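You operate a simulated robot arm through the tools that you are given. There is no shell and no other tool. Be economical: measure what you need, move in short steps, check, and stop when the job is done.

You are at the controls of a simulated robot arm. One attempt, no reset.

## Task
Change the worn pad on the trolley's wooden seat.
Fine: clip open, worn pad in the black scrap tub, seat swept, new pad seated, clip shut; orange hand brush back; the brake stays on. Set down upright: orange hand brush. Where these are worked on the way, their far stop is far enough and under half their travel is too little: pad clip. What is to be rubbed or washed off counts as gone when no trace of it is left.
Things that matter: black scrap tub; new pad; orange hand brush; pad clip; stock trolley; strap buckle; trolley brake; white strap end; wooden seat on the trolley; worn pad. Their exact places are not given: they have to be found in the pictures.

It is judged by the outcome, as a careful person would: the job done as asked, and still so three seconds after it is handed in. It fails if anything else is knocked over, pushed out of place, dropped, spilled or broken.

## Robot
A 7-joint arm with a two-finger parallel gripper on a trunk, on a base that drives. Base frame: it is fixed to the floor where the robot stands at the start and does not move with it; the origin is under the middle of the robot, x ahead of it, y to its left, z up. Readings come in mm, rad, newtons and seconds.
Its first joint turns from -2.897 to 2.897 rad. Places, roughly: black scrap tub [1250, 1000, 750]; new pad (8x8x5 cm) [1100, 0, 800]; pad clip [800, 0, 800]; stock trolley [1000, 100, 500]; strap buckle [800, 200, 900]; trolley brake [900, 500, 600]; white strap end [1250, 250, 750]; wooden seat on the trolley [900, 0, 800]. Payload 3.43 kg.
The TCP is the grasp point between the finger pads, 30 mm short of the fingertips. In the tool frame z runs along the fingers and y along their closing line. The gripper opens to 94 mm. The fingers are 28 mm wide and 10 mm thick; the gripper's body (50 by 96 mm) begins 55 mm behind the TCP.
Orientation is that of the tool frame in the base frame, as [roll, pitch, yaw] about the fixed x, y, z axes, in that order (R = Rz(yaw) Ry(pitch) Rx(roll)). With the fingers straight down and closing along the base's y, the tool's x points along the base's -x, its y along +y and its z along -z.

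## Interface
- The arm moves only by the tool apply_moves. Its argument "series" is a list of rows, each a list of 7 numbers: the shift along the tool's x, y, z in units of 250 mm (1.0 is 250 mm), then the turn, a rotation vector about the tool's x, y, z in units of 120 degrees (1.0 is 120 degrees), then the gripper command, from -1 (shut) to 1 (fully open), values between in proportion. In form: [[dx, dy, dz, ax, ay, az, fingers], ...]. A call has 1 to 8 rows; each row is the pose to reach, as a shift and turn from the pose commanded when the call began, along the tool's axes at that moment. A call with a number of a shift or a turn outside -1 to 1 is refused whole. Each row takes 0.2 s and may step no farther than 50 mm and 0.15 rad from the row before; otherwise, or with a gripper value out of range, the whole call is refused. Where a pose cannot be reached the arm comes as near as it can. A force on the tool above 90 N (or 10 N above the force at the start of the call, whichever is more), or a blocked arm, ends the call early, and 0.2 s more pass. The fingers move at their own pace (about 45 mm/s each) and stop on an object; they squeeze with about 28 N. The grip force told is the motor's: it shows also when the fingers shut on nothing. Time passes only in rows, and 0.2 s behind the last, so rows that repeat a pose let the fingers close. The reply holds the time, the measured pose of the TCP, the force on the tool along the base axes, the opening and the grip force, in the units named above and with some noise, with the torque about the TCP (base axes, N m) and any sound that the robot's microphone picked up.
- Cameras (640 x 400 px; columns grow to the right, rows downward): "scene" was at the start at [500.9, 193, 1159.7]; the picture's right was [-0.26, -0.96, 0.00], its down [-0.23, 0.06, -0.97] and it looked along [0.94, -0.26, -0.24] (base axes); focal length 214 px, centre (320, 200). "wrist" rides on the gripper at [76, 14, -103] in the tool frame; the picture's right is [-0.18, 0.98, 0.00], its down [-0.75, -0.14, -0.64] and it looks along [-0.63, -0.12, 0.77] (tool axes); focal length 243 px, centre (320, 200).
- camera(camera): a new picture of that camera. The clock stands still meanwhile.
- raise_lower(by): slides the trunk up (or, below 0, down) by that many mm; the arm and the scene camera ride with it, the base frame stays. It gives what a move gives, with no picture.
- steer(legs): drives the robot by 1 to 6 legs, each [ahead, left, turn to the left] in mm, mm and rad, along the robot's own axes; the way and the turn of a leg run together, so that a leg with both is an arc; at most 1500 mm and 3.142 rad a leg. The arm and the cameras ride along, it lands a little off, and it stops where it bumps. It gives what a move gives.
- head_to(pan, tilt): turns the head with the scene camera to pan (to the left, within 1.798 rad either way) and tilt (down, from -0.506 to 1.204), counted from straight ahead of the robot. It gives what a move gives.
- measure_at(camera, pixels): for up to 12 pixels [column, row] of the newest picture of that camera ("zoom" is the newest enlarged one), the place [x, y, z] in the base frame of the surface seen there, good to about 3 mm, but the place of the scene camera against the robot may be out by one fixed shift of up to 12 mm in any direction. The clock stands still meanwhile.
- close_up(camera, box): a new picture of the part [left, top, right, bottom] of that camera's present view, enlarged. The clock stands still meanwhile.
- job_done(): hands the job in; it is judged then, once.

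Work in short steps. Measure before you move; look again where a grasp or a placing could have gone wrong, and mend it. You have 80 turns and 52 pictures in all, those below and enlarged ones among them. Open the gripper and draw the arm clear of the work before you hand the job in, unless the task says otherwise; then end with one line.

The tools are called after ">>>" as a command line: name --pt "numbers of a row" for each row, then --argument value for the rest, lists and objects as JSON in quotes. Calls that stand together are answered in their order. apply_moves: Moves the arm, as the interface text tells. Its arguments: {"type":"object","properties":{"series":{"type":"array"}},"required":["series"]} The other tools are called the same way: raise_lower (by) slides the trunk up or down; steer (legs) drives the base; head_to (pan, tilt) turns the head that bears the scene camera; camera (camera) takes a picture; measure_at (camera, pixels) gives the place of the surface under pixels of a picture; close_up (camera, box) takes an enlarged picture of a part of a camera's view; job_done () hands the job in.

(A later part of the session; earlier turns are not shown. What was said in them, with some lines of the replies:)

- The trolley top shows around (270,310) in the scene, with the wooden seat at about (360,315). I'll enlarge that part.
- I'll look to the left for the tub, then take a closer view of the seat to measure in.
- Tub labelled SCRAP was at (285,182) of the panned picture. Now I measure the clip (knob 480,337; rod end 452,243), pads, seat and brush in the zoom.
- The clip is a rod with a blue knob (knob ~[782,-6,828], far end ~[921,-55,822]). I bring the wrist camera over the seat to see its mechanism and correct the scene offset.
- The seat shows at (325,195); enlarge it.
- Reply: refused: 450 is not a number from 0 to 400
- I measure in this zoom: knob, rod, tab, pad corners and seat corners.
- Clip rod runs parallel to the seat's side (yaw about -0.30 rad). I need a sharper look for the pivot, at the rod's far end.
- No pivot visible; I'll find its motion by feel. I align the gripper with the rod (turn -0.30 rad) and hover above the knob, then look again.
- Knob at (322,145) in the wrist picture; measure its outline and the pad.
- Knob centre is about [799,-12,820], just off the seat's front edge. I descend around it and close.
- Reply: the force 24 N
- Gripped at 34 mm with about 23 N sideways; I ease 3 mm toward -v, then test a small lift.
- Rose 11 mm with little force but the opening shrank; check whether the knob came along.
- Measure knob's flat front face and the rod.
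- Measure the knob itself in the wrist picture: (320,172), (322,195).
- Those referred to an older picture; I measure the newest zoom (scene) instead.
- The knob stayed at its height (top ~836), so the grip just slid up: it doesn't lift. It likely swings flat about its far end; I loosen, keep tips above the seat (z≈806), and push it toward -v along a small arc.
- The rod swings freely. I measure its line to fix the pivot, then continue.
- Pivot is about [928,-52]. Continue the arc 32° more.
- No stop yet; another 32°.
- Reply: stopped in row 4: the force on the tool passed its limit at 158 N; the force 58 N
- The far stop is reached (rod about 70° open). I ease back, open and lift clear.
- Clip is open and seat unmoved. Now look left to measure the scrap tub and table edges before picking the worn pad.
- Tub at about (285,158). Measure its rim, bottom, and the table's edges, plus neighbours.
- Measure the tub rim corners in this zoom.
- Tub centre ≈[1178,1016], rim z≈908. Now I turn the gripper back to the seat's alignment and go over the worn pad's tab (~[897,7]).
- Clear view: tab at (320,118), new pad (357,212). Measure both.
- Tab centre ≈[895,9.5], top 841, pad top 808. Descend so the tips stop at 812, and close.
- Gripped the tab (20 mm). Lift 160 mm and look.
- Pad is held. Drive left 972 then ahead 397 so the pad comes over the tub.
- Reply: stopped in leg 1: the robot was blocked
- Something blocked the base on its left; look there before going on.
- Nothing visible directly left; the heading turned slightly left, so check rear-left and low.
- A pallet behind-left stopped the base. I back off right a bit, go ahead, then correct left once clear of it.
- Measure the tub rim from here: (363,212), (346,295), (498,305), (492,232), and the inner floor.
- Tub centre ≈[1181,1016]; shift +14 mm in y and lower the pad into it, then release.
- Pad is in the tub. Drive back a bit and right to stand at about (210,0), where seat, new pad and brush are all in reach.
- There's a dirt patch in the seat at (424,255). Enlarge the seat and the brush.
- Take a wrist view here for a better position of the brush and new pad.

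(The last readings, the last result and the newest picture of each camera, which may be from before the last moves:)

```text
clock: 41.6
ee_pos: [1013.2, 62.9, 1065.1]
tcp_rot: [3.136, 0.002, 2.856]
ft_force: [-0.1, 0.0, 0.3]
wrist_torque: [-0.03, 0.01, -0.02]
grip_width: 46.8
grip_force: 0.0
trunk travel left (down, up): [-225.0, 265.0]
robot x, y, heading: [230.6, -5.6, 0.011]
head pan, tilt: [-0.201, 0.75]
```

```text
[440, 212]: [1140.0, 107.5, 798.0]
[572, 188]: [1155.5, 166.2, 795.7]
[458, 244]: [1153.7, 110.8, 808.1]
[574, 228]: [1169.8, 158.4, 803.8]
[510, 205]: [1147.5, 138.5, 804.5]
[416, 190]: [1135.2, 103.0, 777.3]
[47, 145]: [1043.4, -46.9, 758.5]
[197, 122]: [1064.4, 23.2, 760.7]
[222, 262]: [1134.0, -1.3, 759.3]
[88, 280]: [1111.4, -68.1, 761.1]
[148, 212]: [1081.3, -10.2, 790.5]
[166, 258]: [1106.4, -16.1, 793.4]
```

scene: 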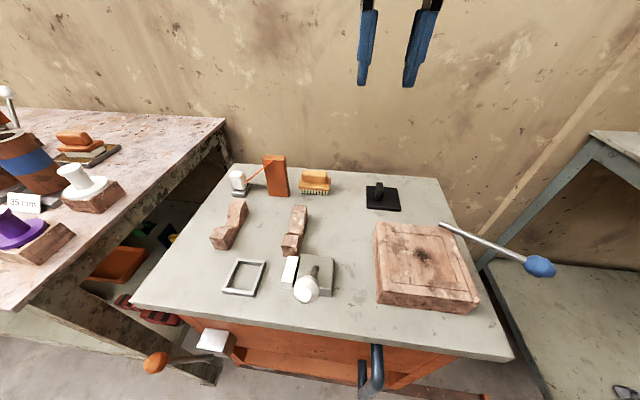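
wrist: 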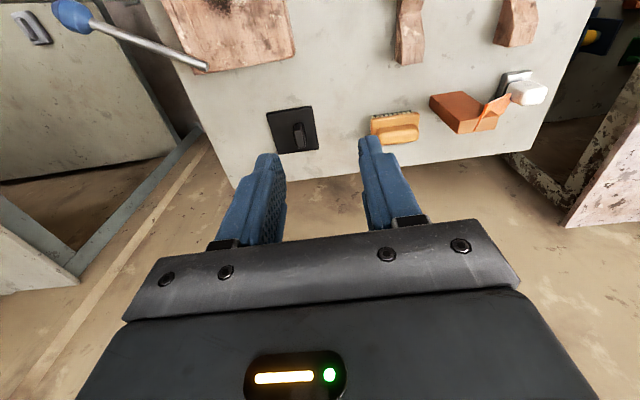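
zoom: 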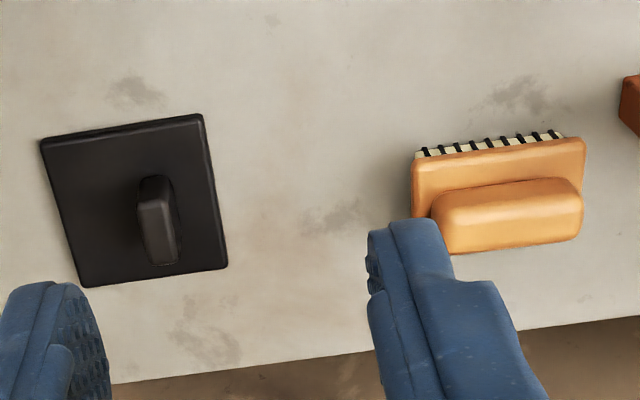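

Brush handle centre ≈[1155,137], top 806, plank top 777. Turn the gripper to close across the handle and go above it.

>>> apply_moves --pt "-0.0577 0.0557 0.06 0 0 -0.068 0.3" --pt "-0.1154 0.1114 0.12 0 0 -0.136 0.3" --pt "-0.173 0.167 0.2 0 0 -0.204 0.3" --pt "-0.231 0.223 0.28 0 0 -0.272 0.3" --pt "-0.289 0.279 0.37 0 0 -0.341 0.3" --pt "-0.346 0.334 0.46 0 0 -0.409 0.3" --pt "-0.404 0.39 0.56 0 0 -0.477 0.3" --pt "-0.4616 0.4456 0.66 0 0 -0.545 0.3"

>>> apply_moves --pt "0 0 0 0 0 -0.07 0.3" --pt "0 0 0 0 0 -0.14 0.3" --pt "0 0 0 0 0 -0.211 0.3"

>>> camera --camera "wrist"

```text
clock: 43.4
ee_pos: [1158.2, 135.7, 899.5]
tcp_rot: [3.141, 0.006, -2.281]
ft_force: [0.1, -0.2, 0.3]
wrist_torque: [0.02, -0.04, 0.0]
grip_width: 61.0
grip_force: 0.0
trunk travel left (down, up): [-225.0, 265.0]
robot x, y, heading: [229.3, -8.8, 0.011]
head pan, tilt: [-0.201, 0.75]
```

```text
clock: 44.2
ee_pos: [1157.0, 136.8, 900.1]
tcp_rot: [-3.14, 0.004, -1.84]
ft_force: [0.1, 1.0, -0.6]
wrist_torque: [0.0, 0.01, -0.02]
grip_width: 60.9
grip_force: 0.1
trunk travel left (down, up): [-225.0, 265.0]
robot x, y, heading: [226.7, -6.5, 0.019]
head pan, tilt: [-0.201, 0.75]
```

```text
18 pictures are left
```

wrist: 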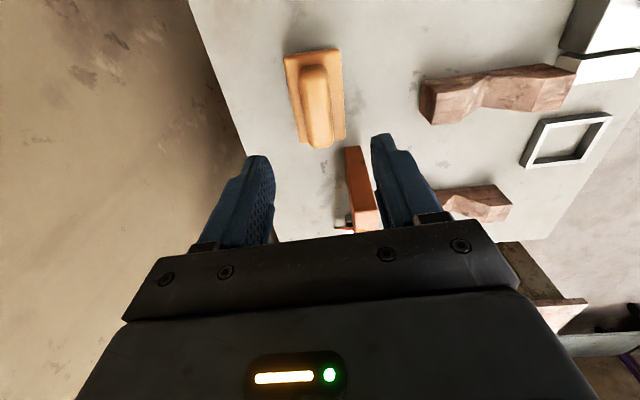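

Measure brush edges and the orange block beside it.

>>> measure_at --camera "wrist" --pixels '[[285, 58], [338, 50], [292, 140], [344, 136], [302, 70], [328, 66], [307, 140], [333, 138], [350, 150], [362, 160], [372, 210]]'

```text
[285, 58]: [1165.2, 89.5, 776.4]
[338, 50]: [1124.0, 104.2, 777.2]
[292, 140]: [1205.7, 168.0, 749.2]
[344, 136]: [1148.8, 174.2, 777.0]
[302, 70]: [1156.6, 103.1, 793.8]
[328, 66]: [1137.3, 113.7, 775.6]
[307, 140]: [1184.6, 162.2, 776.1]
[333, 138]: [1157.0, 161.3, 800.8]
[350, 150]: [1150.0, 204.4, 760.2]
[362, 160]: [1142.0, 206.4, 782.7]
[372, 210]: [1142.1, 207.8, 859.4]
```

Brush centred at ≈[1156,133]; block is 70 mm away, clear. Descend to 811 and grip.

>>> apply_moves --pt "0.004 0.004 0.18 0 0 0 0.3" --pt "0.008 0.004 0.356 0 0 0 0.3" --pt "0.008 0.004 0.356 0 0 0 -0.4" --pt "0.008 0.004 0.356 0 0 0 -1" --pt "0.008 0.004 0.356 0 0 0 -1" --pt "0.008 0.004 0.356 0 0 0 -1"

```text
clock: 45.6
ee_pos: [1153.3, 136.2, 812.1]
tcp_rot: [-3.139, 0.004, -1.844]
ft_force: [1.6, 0.0, 5.4]
wrist_torque: [-0.08, -0.03, 0.05]
grip_width: 23.3
grip_force: 27.9
trunk travel left (down, up): [-225.0, 265.0]
robot x, y, heading: [230.0, -7.8, 0.014]
head pan, tilt: [-0.201, 0.75]
```

Brush gripped. Lift and carry it over the seat, to above the dirt's far side.

>>> apply_moves --pt "0 0 -0.16 0 0 0 -1" --pt "0 0 -0.34 0 0 0 -1" --pt "0.136 0.129 -0.36 0 0 0 -1" --pt "0.272 0.258 -0.38 0 0 0 -1" --pt "0.408 0.388 -0.4 0 0 0 -1" --pt "0.544 0.517 -0.42 0 0 0 -1" --pt "0.68 0.646 -0.42 0 0 0 -1" --pt "0.816 0.776 -0.42 0 0 0 -1"

>>> camera --camera "scene"

```text
clock: 47.4
ee_pos: [914.3, -8.4, 916.2]
tcp_rot: [-3.139, 0.004, -1.842]
ft_force: [0.5, 0.2, -1.3]
wrist_torque: [-0.02, 0.03, 0.03]
grip_width: 23.2
grip_force: 27.9
trunk travel left (down, up): [-225.0, 265.0]
robot x, y, heading: [228.0, -6.1, 0.015]
head pan, tilt: [-0.201, 0.75]
```

```text
17 pictures are left
```

scene: 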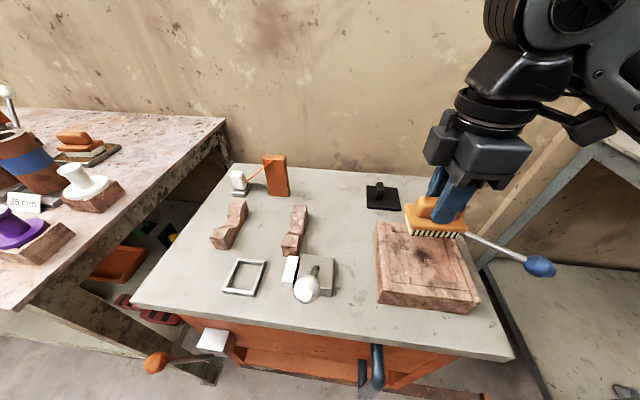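

Brush held upright above the seat. Lower to contact (expected TCP z≈865).

>>> apply_moves --pt "0 0 0.1 0 0 0 -1" --pt "0 0 0.18 0 0 0 -1" --pt "0 0 0.196 0 0 0 -1" --pt "0 0 0.204 0 0 0 -1"

```text
clock: 48.4
ee_pos: [912.7, -8.7, 864.2]
tcp_rot: [-3.139, 0.006, -1.841]
ft_force: [0.7, -0.7, -1.2]
wrist_torque: [-0.01, 0.03, 0.02]
grip_width: 23.0
grip_force: 27.6
trunk travel left (down, up): [-225.0, 265.0]
robot x, y, heading: [227.2, -5.4, 0.014]
head pan, tilt: [-0.201, 0.75]
```

No contact yet; creep down 2 mm per row.

>>> apply_moves --pt "0 0 0.008 0 0 0 -1" --pt "0 0 0.016 0 0 0 -1" --pt "0 0 0.02 0 0 0 -1"

```text
clock: 49.2
ee_pos: [913.5, -7.0, 861.8]
tcp_rot: [-3.137, 0.007, -1.844]
ft_force: [3.5, 4.5, 43.0]
wrist_torque: [-0.56, 0.39, 0.04]
grip_width: 23.1
grip_force: 27.6
trunk travel left (down, up): [-225.0, 265.0]
robot x, y, heading: [229.7, -6.8, 0.017]
head pan, tilt: [-0.201, 0.75]
```

Contact at ≈862 with 43 N; ease up 2 mm and stroke across the dirt (toward the robot and back, shifted sideways).

>>> apply_moves --pt "0 0 -0.008 0 0 0 -1" --pt "0 0.09 -0.008 0 0 0 -1" --pt "0 0.18 -0.008 0 0 0 -1" --pt "0 0.27 -0.008 0 0 0 -1" --pt "-0.05 0.27 -0.008 0 0 0 -1" --pt "-0.05 0.18 -0.008 0 0 0 -1" --pt "-0.05 0.09 -0.008 0 0 0 -1" --pt "-0.05 0 -0.008 0 0 0 -1"

>>> apply_moves --pt "0.1 0 0 0 0 0 -1" --pt "0.1 0.09 0 0 0 0 -1" --pt "0.1 0.18 0 0 0 0 -1" --pt "0.1 0.27 0 0 0 0 -1" --pt "0.05 0.27 0 0 0 0 -1" --pt "0.05 0.27 -0.1 0 0 0 -1" --pt "0.05 0.35 -0.28 0 0 0 -1" --pt "0.05 0.4 -0.42 0 0 0 -1"

>>> close_up --camera "scene" --box '[340, 180, 500, 320]'

```text
clock: 51.0
ee_pos: [913.9, 4.4, 861.8]
tcp_rot: [3.141, 0.004, -1.841]
ft_force: [-17.3, -17.2, 18.0]
wrist_torque: [-0.56, 0.6, -0.06]
grip_width: 23.5
grip_force: 27.9
trunk travel left (down, up): [-225.0, 265.0]
robot x, y, heading: [229.7, -4.6, 0.018]
head pan, tilt: [-0.201, 0.75]
```

```text
clock: 52.8
ee_pos: [821.0, 19.4, 966.0]
tcp_rot: [3.138, 0.005, -1.841]
ft_force: [-0.4, 0.2, -1.2]
wrist_torque: [-0.01, 0.03, -0.01]
grip_width: 23.4
grip_force: 27.6
out of reach, approached as far as the arm can: row 8
trunk travel left (down, up): [-225.0, 265.0]
robot x, y, heading: [225.7, -4.7, 0.018]
head pan, tilt: [-0.201, 0.75]
```

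```text
2.86 times, centred on (420, 250) of scene
```

zoom: 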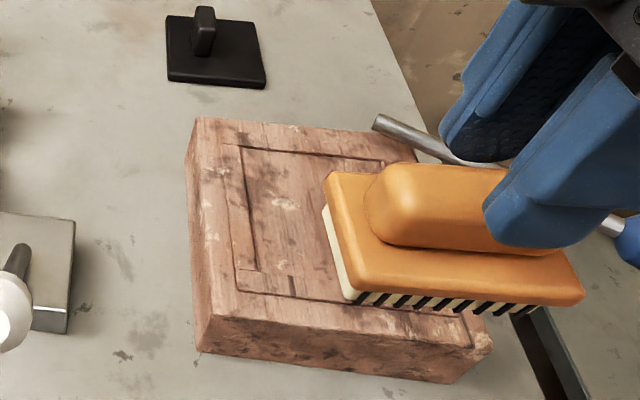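

Visible part is clean; move the brush halfway home and check the whole seat.

>>> apply_moves --pt "-0.1 -0.144 0.03 0 0 0 -1" --pt "-0.2 -0.288 0.06 0 0 0 -1" --pt "-0.3 -0.432 0.09 0 0 0 -1" --pt "-0.4 -0.576 0.12 0 0 0 -1"

>>> close_up --camera "scene" --box '[340, 180, 500, 320]'

```text
clock: 53.8
ee_pos: [989.2, 78.1, 938.0]
tcp_rot: [-3.141, 0.006, -1.844]
ft_force: [-0.6, 0.2, -0.5]
wrist_torque: [0.0, 0.0, -0.01]
grip_width: 23.6
grip_force: 28.2
trunk travel left (down, up): [-225.0, 265.0]
robot x, y, heading: [225.8, -9.1, 0.019]
head pan, tilt: [-0.201, 0.75]
```

```text
2.86 times, centred on (420, 250) of scene
```

zoom: 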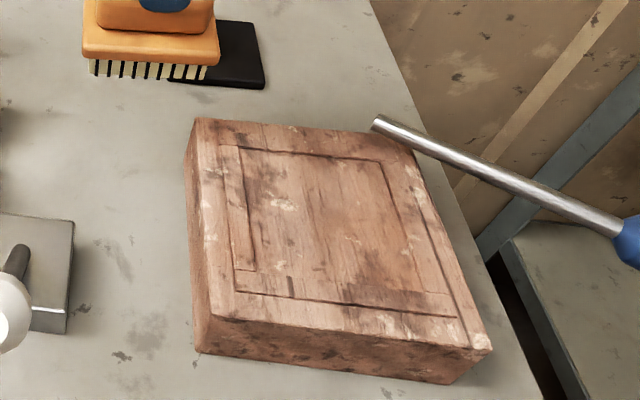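

The black patch at the centre is gone; brown smudges remain near (385,270) and (265,185). Check closely whether they're wood grain.

>>> close_up --camera "scene" --box '[388, 222, 468, 292]'

```text
5.71 times, centred on (428, 257) of scene
```

zoom: 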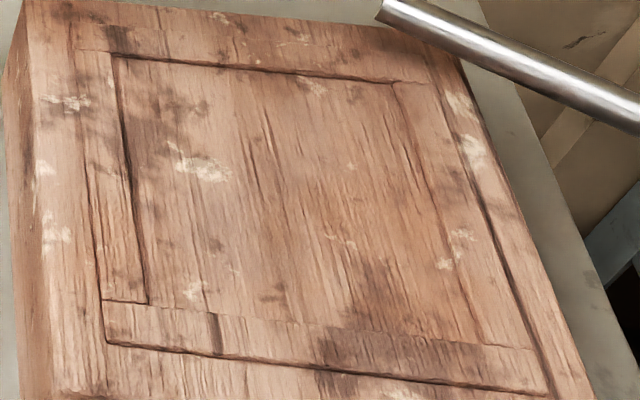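

That's plain wood grain running over the frame; seat is clean. Return the brush to its spot.

>>> apply_moves --pt "-0.1 -0.142 0.05 0 0 0 -1" --pt "-0.2 -0.285 0.1 0 0 0 -1" --pt "-0.3 -0.427 0.15 0 0 0 -1" --pt "-0.4 -0.569 0.2 0 0 0 -1" --pt "-0.4 -0.569 0.36 0 0 0 -1" --pt "-0.4 -0.569 0.46 0 0 0 -1" --pt "-0.4 -0.569 0.492 0 0 0 -1"

```text
clock: 55.4
ee_pos: [1152.5, 134.8, 818.3]
tcp_rot: [-3.135, 0.006, -1.843]
ft_force: [6.0, -1.1, 21.6]
wrist_torque: [-0.03, -0.15, -0.02]
grip_width: 23.6
grip_force: 28.5
trunk travel left (down, up): [-225.0, 265.0]
robot x, y, heading: [230.3, -8.1, 0.01]
head pan, tilt: [-0.201, 0.75]
```

Contact at 818 (6 mm higher than at pick-up). Look before releasing.

>>> close_up --camera "scene" --box '[280, 140, 400, 220]'

```text
5.00 times, centred on (340, 180) of scene
```

zoom: 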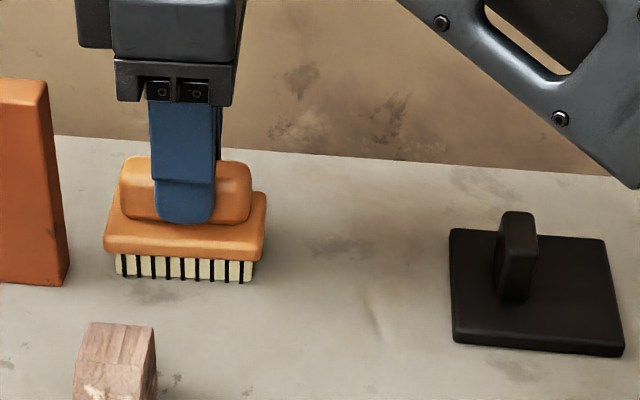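

The brush stands on the table. Release and rise.

>>> apply_moves --pt "0 0 0 0 0 0 -0.3" --pt "0 0 0 0 0 0 0.1" --pt "0 0 0 0 0 0 0.3" --pt "0 0 -0.16 0 0 0 0.3" --pt "0 0 -0.34 0 0 0 0.3" --pt "0 0 -0.5 0 0 0 0.3"

>>> close_up --camera "scene" --box '[280, 140, 400, 220]'

>>> measure_at --camera "zoom" --pixels '[[115, 240], [255, 245], [130, 190], [240, 195], [185, 205], [185, 240]]'

```text
clock: 56.8
ee_pos: [1150.7, 135.4, 940.5]
tcp_rot: [3.141, 0.006, -1.844]
ft_force: [0.9, 0.5, -0.2]
wrist_torque: [-0.04, 0.0, -0.02]
grip_width: 61.1
grip_force: 0.1
trunk travel left (down, up): [-225.0, 265.0]
robot x, y, heading: [228.7, -7.7, 0.022]
head pan, tilt: [-0.201, 0.75]
```

```text
5.00 times, centred on (340, 180) of scene
```

zoom: 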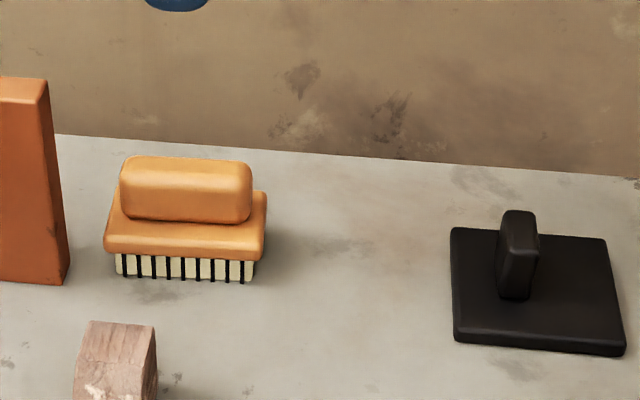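

```text
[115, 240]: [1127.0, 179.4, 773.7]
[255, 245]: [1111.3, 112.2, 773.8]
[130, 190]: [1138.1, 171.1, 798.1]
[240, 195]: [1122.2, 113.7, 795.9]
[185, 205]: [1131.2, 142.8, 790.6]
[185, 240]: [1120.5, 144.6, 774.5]
```

Brush is back upright. Now turn and go above the new pad's tab (~[1094,-13]).

>>> apply_moves --pt "0.08 0.007 0 0 0 0.068 0.3" --pt "0.159 0.015 0.02 0 0 0.136 0.3" --pt "0.239 0.022 0.04 0 0 0.204 0.3" --pt "0.318 0.03 0.06 0 0 0.272 0.3" --pt "0.398 0.037 0.08 0 0 0.341 0.3" --pt "0.477 0.044 0.1 0 0 0.409 0.3" --pt "0.557 0.052 0.12 0 0 0.477 0.3" --pt "0.636 0.059 0.12 0 0 0.545 0.3"

>>> apply_moves --pt "0 0 0 0 0 0.07 0.3" --pt "0 0 0 0 0 0.14 0.3" --pt "0 0 0 0 0 0.214 0.3"

>>> close_up --camera "wrist" --box '[210, 20, 430, 160]'

```text
clock: 58.6
ee_pos: [1095.2, -13.6, 910.5]
tcp_rot: [3.138, 0.003, -2.986]
ft_force: [0.9, 0.3, -0.3]
wrist_torque: [0.01, 0.0, 0.03]
grip_width: 61.2
grip_force: 0.1
trunk travel left (down, up): [-225.0, 265.0]
robot x, y, heading: [229.8, -5.3, 0.016]
head pan, tilt: [-0.201, 0.75]
```

```text
refused: row 3 steps farther than a row can; nothing moved
```

```text
2.86 times, centred on (320, 90) of wrist
```

zoom: 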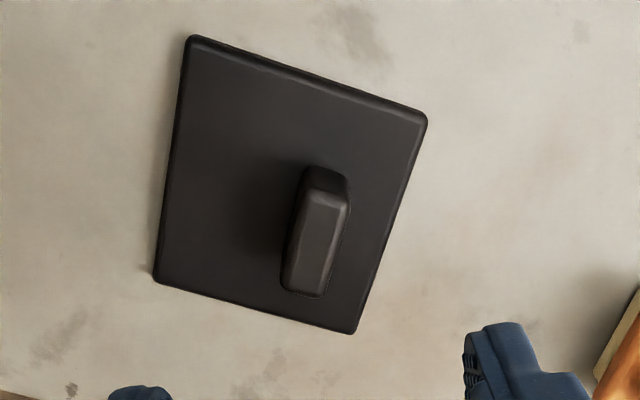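

Finish the turn (need yaw ≈2.845, 0.452 rad) and measure pad corners and tab in this zoom.

>>> measure_at --camera "zoom" --pixels '[[192, 42], [424, 118], [354, 330], [157, 278], [306, 195], [342, 200], [285, 285], [318, 292], [350, 190]]'

>>> apply_moves --pt "0 0 0 0 0 0.07 0.3" --pt "0 0 0 0 0 0.14 0.3" --pt "0 0 0 0 0 0.208 0.3" --pt "0 0 0 0 0 0.216 0.3"

```text
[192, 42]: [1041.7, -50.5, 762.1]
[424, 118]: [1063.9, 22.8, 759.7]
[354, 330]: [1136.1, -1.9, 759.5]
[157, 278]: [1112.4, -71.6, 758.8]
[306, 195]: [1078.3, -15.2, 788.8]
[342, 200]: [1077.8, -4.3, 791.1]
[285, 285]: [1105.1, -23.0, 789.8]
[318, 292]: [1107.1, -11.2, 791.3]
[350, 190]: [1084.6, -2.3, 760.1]
```

```text
clock: 59.6
ee_pos: [1094.9, -13.9, 908.8]
tcp_rot: [3.137, 0.002, 2.844]
ft_force: [-0.1, -0.5, -0.4]
wrist_torque: [-0.01, 0.02, 0.02]
grip_width: 60.9
grip_force: 0.0
trunk travel left (down, up): [-225.0, 265.0]
robot x, y, heading: [229.7, -9.2, 0.02]
head pan, tilt: [-0.201, 0.75]
```

Pad centre [1088.5,-25], tab centre [1092,-13.5]. Descend to 793 and grip the tab.

>>> apply_moves --pt "0.01 0 0.16 0 0 0 0.2" --pt "0.01 0 0.34 0 0 0 0.2" --pt "0.01 0 0.463 0 0 0 0.1" --pt "0.01 0 0.463 0 0 0 -0.5" --pt "0.01 0 0.463 0 0 0 -1" --pt "0.01 0 0.463 0 0 0 -1" --pt "0.01 0 0.463 0 0 0 -1"

```text
clock: 61.2
ee_pos: [1093.7, -9.9, 792.5]
tcp_rot: [3.138, -0.001, 2.846]
ft_force: [0.3, 0.5, -0.4]
wrist_torque: [0.0, 0.0, -0.02]
grip_width: 20.2
grip_force: 28.0
trunk travel left (down, up): [-225.0, 265.0]
robot x, y, heading: [230.5, -7.3, 0.019]
head pan, tilt: [-0.201, 0.75]
```

New pad gripped. Lift 120 mm and carry over the seat (target TCP ≈[899,10]).

>>> apply_moves --pt "0 0 -0.16 0 0 0 -1" --pt "0 0 -0.32 0 0 0 -1" --pt "0 0 -0.48 0 0 0 -1" --pt "0.192 -0.038 -0.48 0 0 0 -1" --pt "0.384 -0.076 -0.48 0 0 0 -1" --pt "0.577 -0.114 -0.48 0 0 0 -1" --pt "0.769 -0.152 -0.48 0 0 0 -1" --pt "0.769 -0.152 -0.48 0 0 0 -1"

>>> close_up --camera "wrist" --box '[200, 20, 420, 200]'

```text
clock: 63.0
ee_pos: [897.2, 7.6, 911.0]
tcp_rot: [3.136, 0.002, 2.846]
ft_force: [0.7, 0.1, -0.6]
wrist_torque: [0.02, 0.03, 0.0]
grip_width: 19.8
grip_force: 27.8
trunk travel left (down, up): [-225.0, 265.0]
robot x, y, heading: [229.0, -4.7, 0.016]
head pan, tilt: [-0.201, 0.75]
```

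```text
2.22 times, centred on (310, 110) of wrist
```

zoom: 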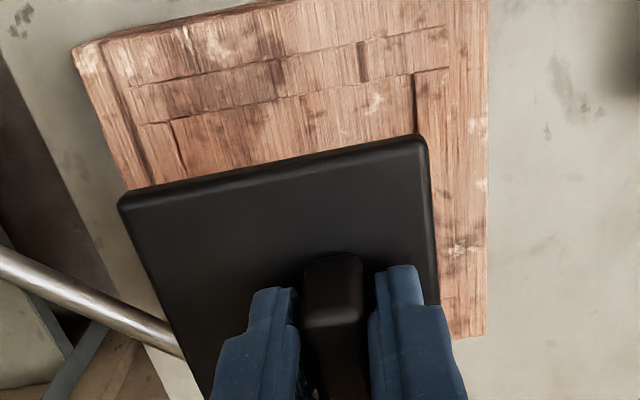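

Measure the frame's inner lines and the pad's near corners.

>>> measure_at --camera "zoom" --pixels '[[76, 52], [488, 5], [146, 123], [448, 68], [173, 125], [183, 172], [414, 78], [416, 128], [122, 200], [422, 142], [130, 90], [445, 28]]'

```text
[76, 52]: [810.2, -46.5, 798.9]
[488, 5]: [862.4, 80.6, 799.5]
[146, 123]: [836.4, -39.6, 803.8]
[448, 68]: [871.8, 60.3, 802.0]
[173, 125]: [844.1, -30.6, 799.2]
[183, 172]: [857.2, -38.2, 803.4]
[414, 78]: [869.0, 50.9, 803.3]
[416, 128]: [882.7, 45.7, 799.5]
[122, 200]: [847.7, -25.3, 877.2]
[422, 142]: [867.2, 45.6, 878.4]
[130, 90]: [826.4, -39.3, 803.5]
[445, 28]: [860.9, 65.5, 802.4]
```

Recess centre ≈[897,-2] (85 mm wide); the pad needs ~3 mm toward +u. Shift and lower to just above.

>>> apply_moves --pt "-0.012 0 0.08 0 0 0.006 -1" --pt "-0.012 0 0.18 0 0 0.006 -1" --pt "-0.012 0 0.23 0 0 0.006 -1" --pt "-0.012 0 0.246 0 0 0.006 -1"

>>> close_up --camera "wrist" --box '[200, 20, 420, 200]'

```text
clock: 64.0
ee_pos: [901.0, 6.3, 852.0]
tcp_rot: [3.137, 0.004, 2.833]
ft_force: [-0.7, 0.1, -1.3]
wrist_torque: [0.01, 0.02, -0.03]
grip_width: 19.8
grip_force: 28.4
trunk travel left (down, up): [-225.0, 265.0]
robot x, y, heading: [233.1, -4.8, 0.018]
head pan, tilt: [-0.201, 0.75]
```

```text
2.22 times, centred on (310, 110) of wrist
```

zoom: 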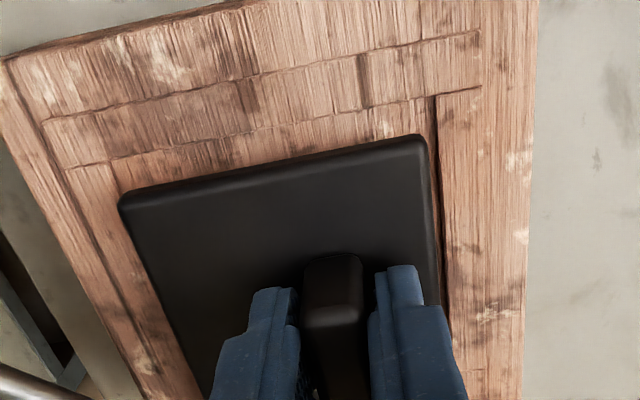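

>>> measure_at --camera "zoom" --pixels '[[113, 163], [437, 97], [120, 188], [441, 190], [122, 198], [424, 143], [180, 330], [434, 240], [270, 165], [270, 130], [155, 345], [446, 280]]'

```text
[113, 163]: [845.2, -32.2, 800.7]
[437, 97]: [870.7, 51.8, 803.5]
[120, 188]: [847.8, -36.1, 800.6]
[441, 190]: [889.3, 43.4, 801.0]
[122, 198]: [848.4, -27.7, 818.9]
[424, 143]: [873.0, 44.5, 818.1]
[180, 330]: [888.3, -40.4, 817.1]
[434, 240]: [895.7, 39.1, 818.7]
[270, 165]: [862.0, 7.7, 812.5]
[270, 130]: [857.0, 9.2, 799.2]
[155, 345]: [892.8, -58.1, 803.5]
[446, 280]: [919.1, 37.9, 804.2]
```

Pad sits centred within the recess to a couple of mm. Creep down to contact.

>>> apply_moves --pt "0 -0.003 0.014 0 0 -0.003 -1" --pt "0 -0.003 0.024 0 0 -0.003 -1" --pt "0 -0.003 0.032 0 0 -0.003 -1"

```text
clock: 64.8
ee_pos: [901.0, 4.1, 844.5]
tcp_rot: [3.134, 0.002, 2.841]
ft_force: [0.4, 0.6, -1.4]
wrist_torque: [0.02, -0.01, 0.0]
grip_width: 19.9
grip_force: 28.1
trunk travel left (down, up): [-225.0, 265.0]
robot x, y, heading: [231.5, -12.3, 0.017]
head pan, tilt: [-0.201, 0.75]
```

>>> apply_moves --pt "0 0 0.006 0 0 0 -1" --pt "0 0 0.012 0 0 0 -1" --pt "0 0 0.016 0 0 0 -1"

```text
clock: 65.6
ee_pos: [900.0, 4.7, 841.2]
tcp_rot: [3.135, 0.007, 2.841]
ft_force: [2.9, 7.5, 38.7]
wrist_torque: [0.06, -0.03, -0.02]
grip_width: 20.3
grip_force: 27.5
trunk travel left (down, up): [-225.0, 265.0]
robot x, y, heading: [226.4, -10.4, 0.016]
head pan, tilt: [-0.201, 0.75]
```

Contact at 841–842 matches the recess floor. Release, lift and inspect.

>>> apply_moves --pt "0 0 -0.006 0 0 0 -1" --pt "0 0 -0.006 0 0 0 -0.3" --pt "0 0 -0.006 0 0 0 -0.2" --pt "0 0 -0.15 0 0 0 -0.2" --pt "0 0 -0.33 0 0 0 -0.1" --pt "0 0 -0.5 0 0 0 -0.1"

>>> close_up --camera "wrist" --box '[190, 10, 410, 190]'

>>> measure_at --camera "zoom" --pixels '[[250, 150], [320, 200], [400, 150], [300, 260]]'

```text
clock: 67.0
ee_pos: [899.3, 3.4, 965.0]
tcp_rot: [3.137, 0.0, 2.84]
ft_force: [0.2, 0.3, -0.5]
wrist_torque: [-0.02, 0.06, 0.03]
grip_width: 42.1
grip_force: 0.1
trunk travel left (down, up): [-225.0, 265.0]
robot x, y, heading: [227.2, -7.8, 0.021]
head pan, tilt: [-0.201, 0.75]
```

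```text
2.22 times, centred on (300, 100) of wrist
```

zoom: 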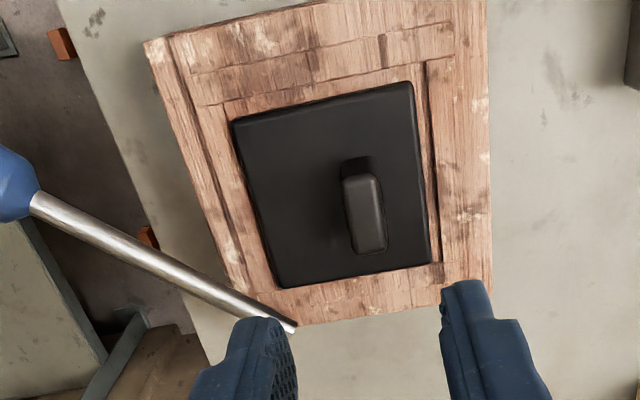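

```text
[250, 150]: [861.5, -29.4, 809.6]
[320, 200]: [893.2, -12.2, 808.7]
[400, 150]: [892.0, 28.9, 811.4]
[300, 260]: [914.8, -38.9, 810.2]
```

Pad lies flat in the recess (top ≈810). Measure the open knob, then back the base 120 mm so the closing arc stays in reach.

>>> measure_at --camera "zoom" --pixels '[[12, 185], [22, 195], [60, 215], [150, 263], [285, 325], [5, 165], [10, 210]]'

>>> steer --legs '[[-120, 0, 0]]'

```text
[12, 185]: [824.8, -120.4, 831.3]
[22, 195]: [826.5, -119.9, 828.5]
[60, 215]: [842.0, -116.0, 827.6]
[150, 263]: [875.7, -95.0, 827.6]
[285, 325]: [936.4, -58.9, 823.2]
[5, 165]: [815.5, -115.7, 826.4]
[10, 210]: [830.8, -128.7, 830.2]
```

```text
clock: 68.3
ee_pos: [781.5, 1.4, 965.9]
tcp_rot: [3.138, 0.001, 2.841]
ft_force: [-0.7, 0.9, 0.0]
wrist_torque: [0.03, -0.05, -0.02]
grip_width: 42.5
grip_force: 0.0
trunk travel left (down, up): [-225.0, 265.0]
robot x, y, heading: [110.4, -7.3, 0.015]
head pan, tilt: [-0.201, 0.75]
```

Rod now points at ≈215° from the pivot; knob ≈[817,-129]. Turn to line up with it and hover over the knob, open 65 mm.

>>> apply_moves --pt "-0.039 -0.068 0.02 0 0 -0.062 0.4" --pt "-0.078 -0.137 0.04 0 0 -0.124 0.4" --pt "-0.118 -0.205 0.07 0 0 -0.187 0.4" --pt "-0.157 -0.274 0.1 0 0 -0.249 0.4" --pt "-0.196 -0.342 0.13 0 0 -0.311 0.4" --pt "-0.235 -0.411 0.16 0 0 -0.373 0.4" --pt "-0.274 -0.479 0.2 0 0 -0.4354 0.4"

>>> camera --camera "wrist"

```text
clock: 69.9
ee_pos: [812.4, -133.0, 916.5]
tcp_rot: [3.139, 0.006, -2.528]
ft_force: [0.0, 0.7, 0.3]
wrist_torque: [-0.02, -0.01, 0.0]
grip_width: 65.5
grip_force: 0.0
trunk travel left (down, up): [-225.0, 265.0]
robot x, y, heading: [108.6, -11.4, 0.018]
head pan, tilt: [-0.201, 0.75]
```

```text
7 pictures are left
```

wrist: 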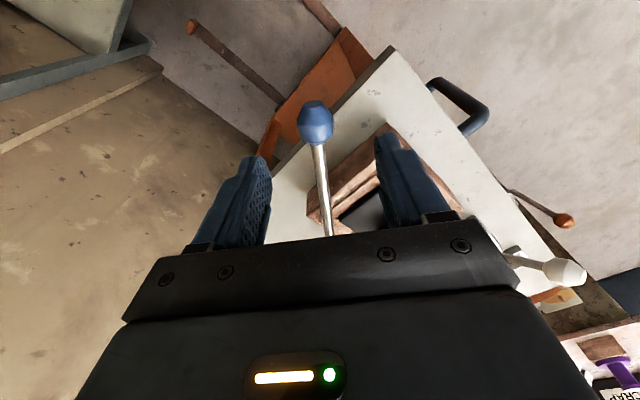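

Rod is aligned and the knob lies between the fingers. Measure it for depth.

>>> measure_at --camera "wrist" --pixels '[[315, 115], [315, 130], [302, 122], [330, 122], [320, 160], [328, 230]]'

```text
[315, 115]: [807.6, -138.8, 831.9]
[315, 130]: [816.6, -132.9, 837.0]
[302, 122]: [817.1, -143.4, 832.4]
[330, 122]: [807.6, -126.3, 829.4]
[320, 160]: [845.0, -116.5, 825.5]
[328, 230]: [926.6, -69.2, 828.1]
```

Knob centre ≈[815,-134], rod at 210°, pivot ≈[942,-57]. Descend around it with tips above seat height and narrow to 43 mm.

>>> apply_moves --pt "0 0 0.16 0 0 0 0.4" --pt "0 0 0.318 0 0 0 0.4" --pt "0 0 0.318 0 0 0 -0.1" --pt "0 0 0.318 0 0 0 -0.1"

>>> apply_moves --pt "-0.0058 0.0835 0 0 0 0.0667 -0.1" --pt "-0.0232 0.1654 0 0 0 0.1333 -0.1" --pt "-0.0519 0.244 0 0 0 0.2 -0.1" --pt "-0.0912 0.318 0 0 0 0.2667 -0.1"

```text
clock: 70.9
ee_pos: [811.2, -134.6, 838.1]
tcp_rot: [3.14, 0.004, -2.531]
ft_force: [-0.7, 0.0, -0.7]
wrist_torque: [0.02, 0.0, -0.02]
grip_width: 42.2
grip_force: 0.0
trunk travel left (down, up): [-225.0, 265.0]
robot x, y, heading: [107.3, -11.0, 0.017]
head pan, tilt: [-0.201, 0.75]
```

```text
clock: 71.9
ee_pos: [784.6, -55.3, 837.0]
tcp_rot: [3.137, 0.004, -3.092]
ft_force: [-1.0, 0.8, -0.4]
wrist_torque: [-0.04, 0.01, -0.02]
grip_width: 42.3
grip_force: 0.1
trunk travel left (down, up): [-225.0, 265.0]
robot x, y, heading: [108.8, -10.5, 0.013]
head pan, tilt: [-0.201, 0.75]
```

Moves freely. Continue about 15°, in smaller steps.

>>> apply_moves --pt "-0.0033 0.0627 0 0 0 0.05 -0.1" --pt "-0.0131 0.1247 0 0 0 0.1 -0.1" --pt "-0.0204 0.1553 0 0 0 0.125 -0.1"

>>> close_up --camera "scene" --box '[340, 120, 500, 240]'

```text
clock: 72.7
ee_pos: [786.3, -14.5, 837.0]
tcp_rot: [3.135, 0.002, 2.931]
ft_force: [-0.2, 0.6, 0.6]
wrist_torque: [-0.01, 0.0, -0.02]
grip_width: 42.5
grip_force: 0.5
trunk travel left (down, up): [-225.0, 265.0]
robot x, y, heading: [105.8, -5.5, 0.015]
head pan, tilt: [-0.201, 0.75]
```

```text
3.33 times, centred on (420, 180) of scene
```

zoom: 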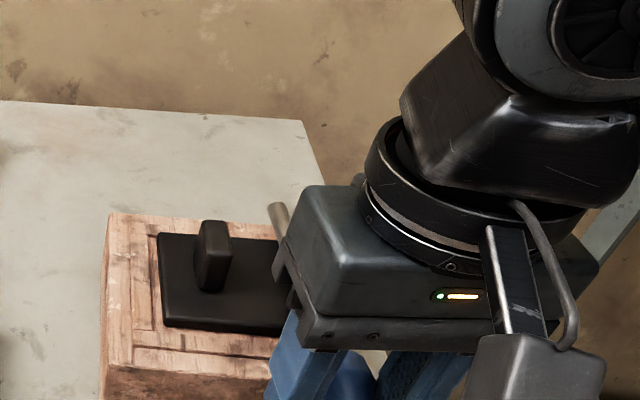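

Still free; by geometry about 9 mm remain. Creep 8 mm.

>>> apply_moves --pt "0 0.012 0 0 0 0.009 -0.1" --pt "0 0.024 0 0 0 0.018 -0.1" --pt "0 0.032 0 0 0 0.025 -0.1"

```text
clock: 73.5
ee_pos: [789.5, -8.0, 836.3]
tcp_rot: [3.137, 0.002, 2.879]
ft_force: [-0.7, -1.6, 0.2]
wrist_torque: [-0.03, -0.01, 0.01]
grip_width: 42.4
grip_force: 0.4
trunk travel left (down, up): [-225.0, 265.0]
robot x, y, heading: [109.0, -10.0, 0.02]
head pan, tilt: [-0.201, 0.75]
```

>>> apply_moves --pt "0 0.012 0 0 0 0.009 -0.1" --pt "0 0.02 0 0 0 0.014 -0.1" --pt "0 0.028 0 0 0 0.018 -0.1"

```text
clock: 74.3
ee_pos: [792.1, -2.3, 834.6]
tcp_rot: [3.138, 0.002, 2.839]
ft_force: [0.0, -9.1, 1.0]
wrist_torque: [-0.18, -0.03, -0.09]
grip_width: 47.3
grip_force: 4.8
trunk travel left (down, up): [-225.0, 265.0]
robot x, y, heading: [108.6, -7.0, 0.015]
head pan, tilt: [-0.201, 0.75]
```

Stop felt (9 N back, finger pressed). Ease back, open, lift and retreat, then check.

>>> apply_moves --pt "0 -0.008 0 0 0 0 0.4" --pt "0 -0.008 0 0 0 0 0.4" --pt "0 -0.008 -0.16 0 0 0 0.4" --pt "0 -0.008 -0.34 0 0 0 0.4" --pt "0.02 0.1 -0.5 0 0 0 0.4" --pt "0.04 0.26 -0.6 0 0 0 0.4" --pt "0.06 0.44 -0.66 0 0 0 0.4" --pt "0.06 0.62 -0.72 0 0 0 0.4"

>>> head_to --pan -0.25 --tilt 0.6

>>> camera --camera "scene"

```text
clock: 76.1
ee_pos: [822.8, 149.2, 1013.5]
tcp_rot: [3.136, 0.001, 2.838]
ft_force: [-0.3, -0.8, 0.8]
wrist_torque: [0.01, -0.02, 0.02]
grip_width: 65.9
grip_force: 0.1
trunk travel left (down, up): [-225.0, 265.0]
robot x, y, heading: [106.5, -3.8, 0.015]
head pan, tilt: [-0.201, 0.75]
```

```text
clock: 76.8
ee_pos: [823.4, 150.2, 1013.0]
tcp_rot: [3.138, 0.003, 2.841]
ft_force: [-1.2, -0.8, -0.2]
wrist_torque: [0.0, 0.02, 0.02]
grip_width: 65.5
grip_force: 0.0
trunk travel left (down, up): [-225.0, 265.0]
robot x, y, heading: [109.6, -9.3, 0.015]
head pan, tilt: [-0.25, 0.6]
```

```text
5 pictures are left
```

scene: 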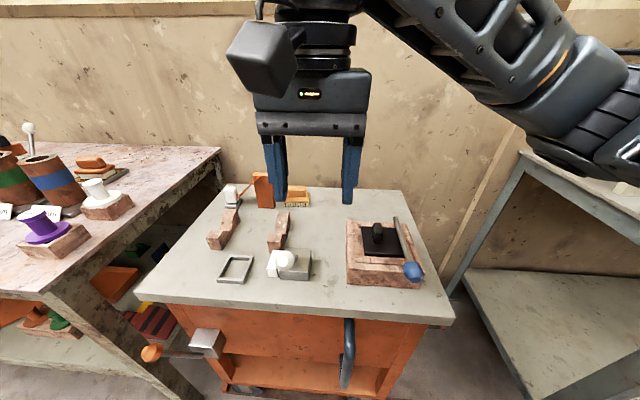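

Clip looks shut, brake lever as before. Enlarge the seat to confirm.

>>> close_up --camera "scene" --box '[330, 205, 440, 295]'

>>> measure_at --camera "zoom" --pixels '[[370, 75], [400, 170], [460, 290], [250, 210], [180, 210], [280, 220]]'

```text
4.44 times, centred on (385, 250) of scene
```

zoom: 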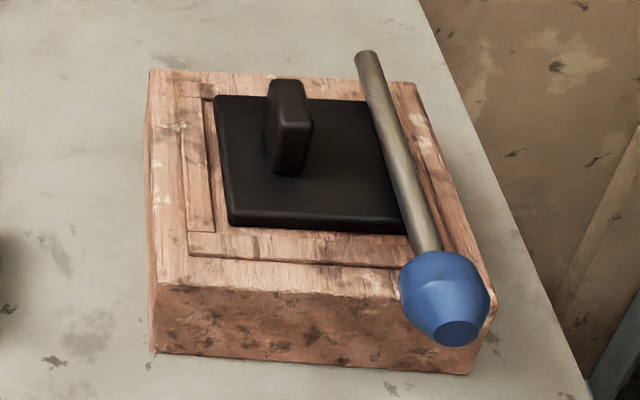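

```text
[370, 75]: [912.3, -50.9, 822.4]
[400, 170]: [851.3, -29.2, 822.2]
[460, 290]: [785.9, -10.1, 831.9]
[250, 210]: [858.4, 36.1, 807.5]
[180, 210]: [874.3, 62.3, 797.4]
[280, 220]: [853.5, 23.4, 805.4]
```

Rod slope (-0.356) equals the original shut one, the pad lies flat under it, brush upright at its place, arm clear. Hand in.

>>> job_done

```text
The job is handed in.
```

The pad is changed and the job is handed in: worn pad in the scrap tub, seat swept clean, new pad seated, clip shut, and the orange brush upright where it was. I did not touch the trolley brake, and its lever looks unchanged in the last picture. While driving to the tub, the base bumped a pallet behind it on the left and stopped. I backed off and saw nothing tipped over, but I did not check whether the pallet had shifted.
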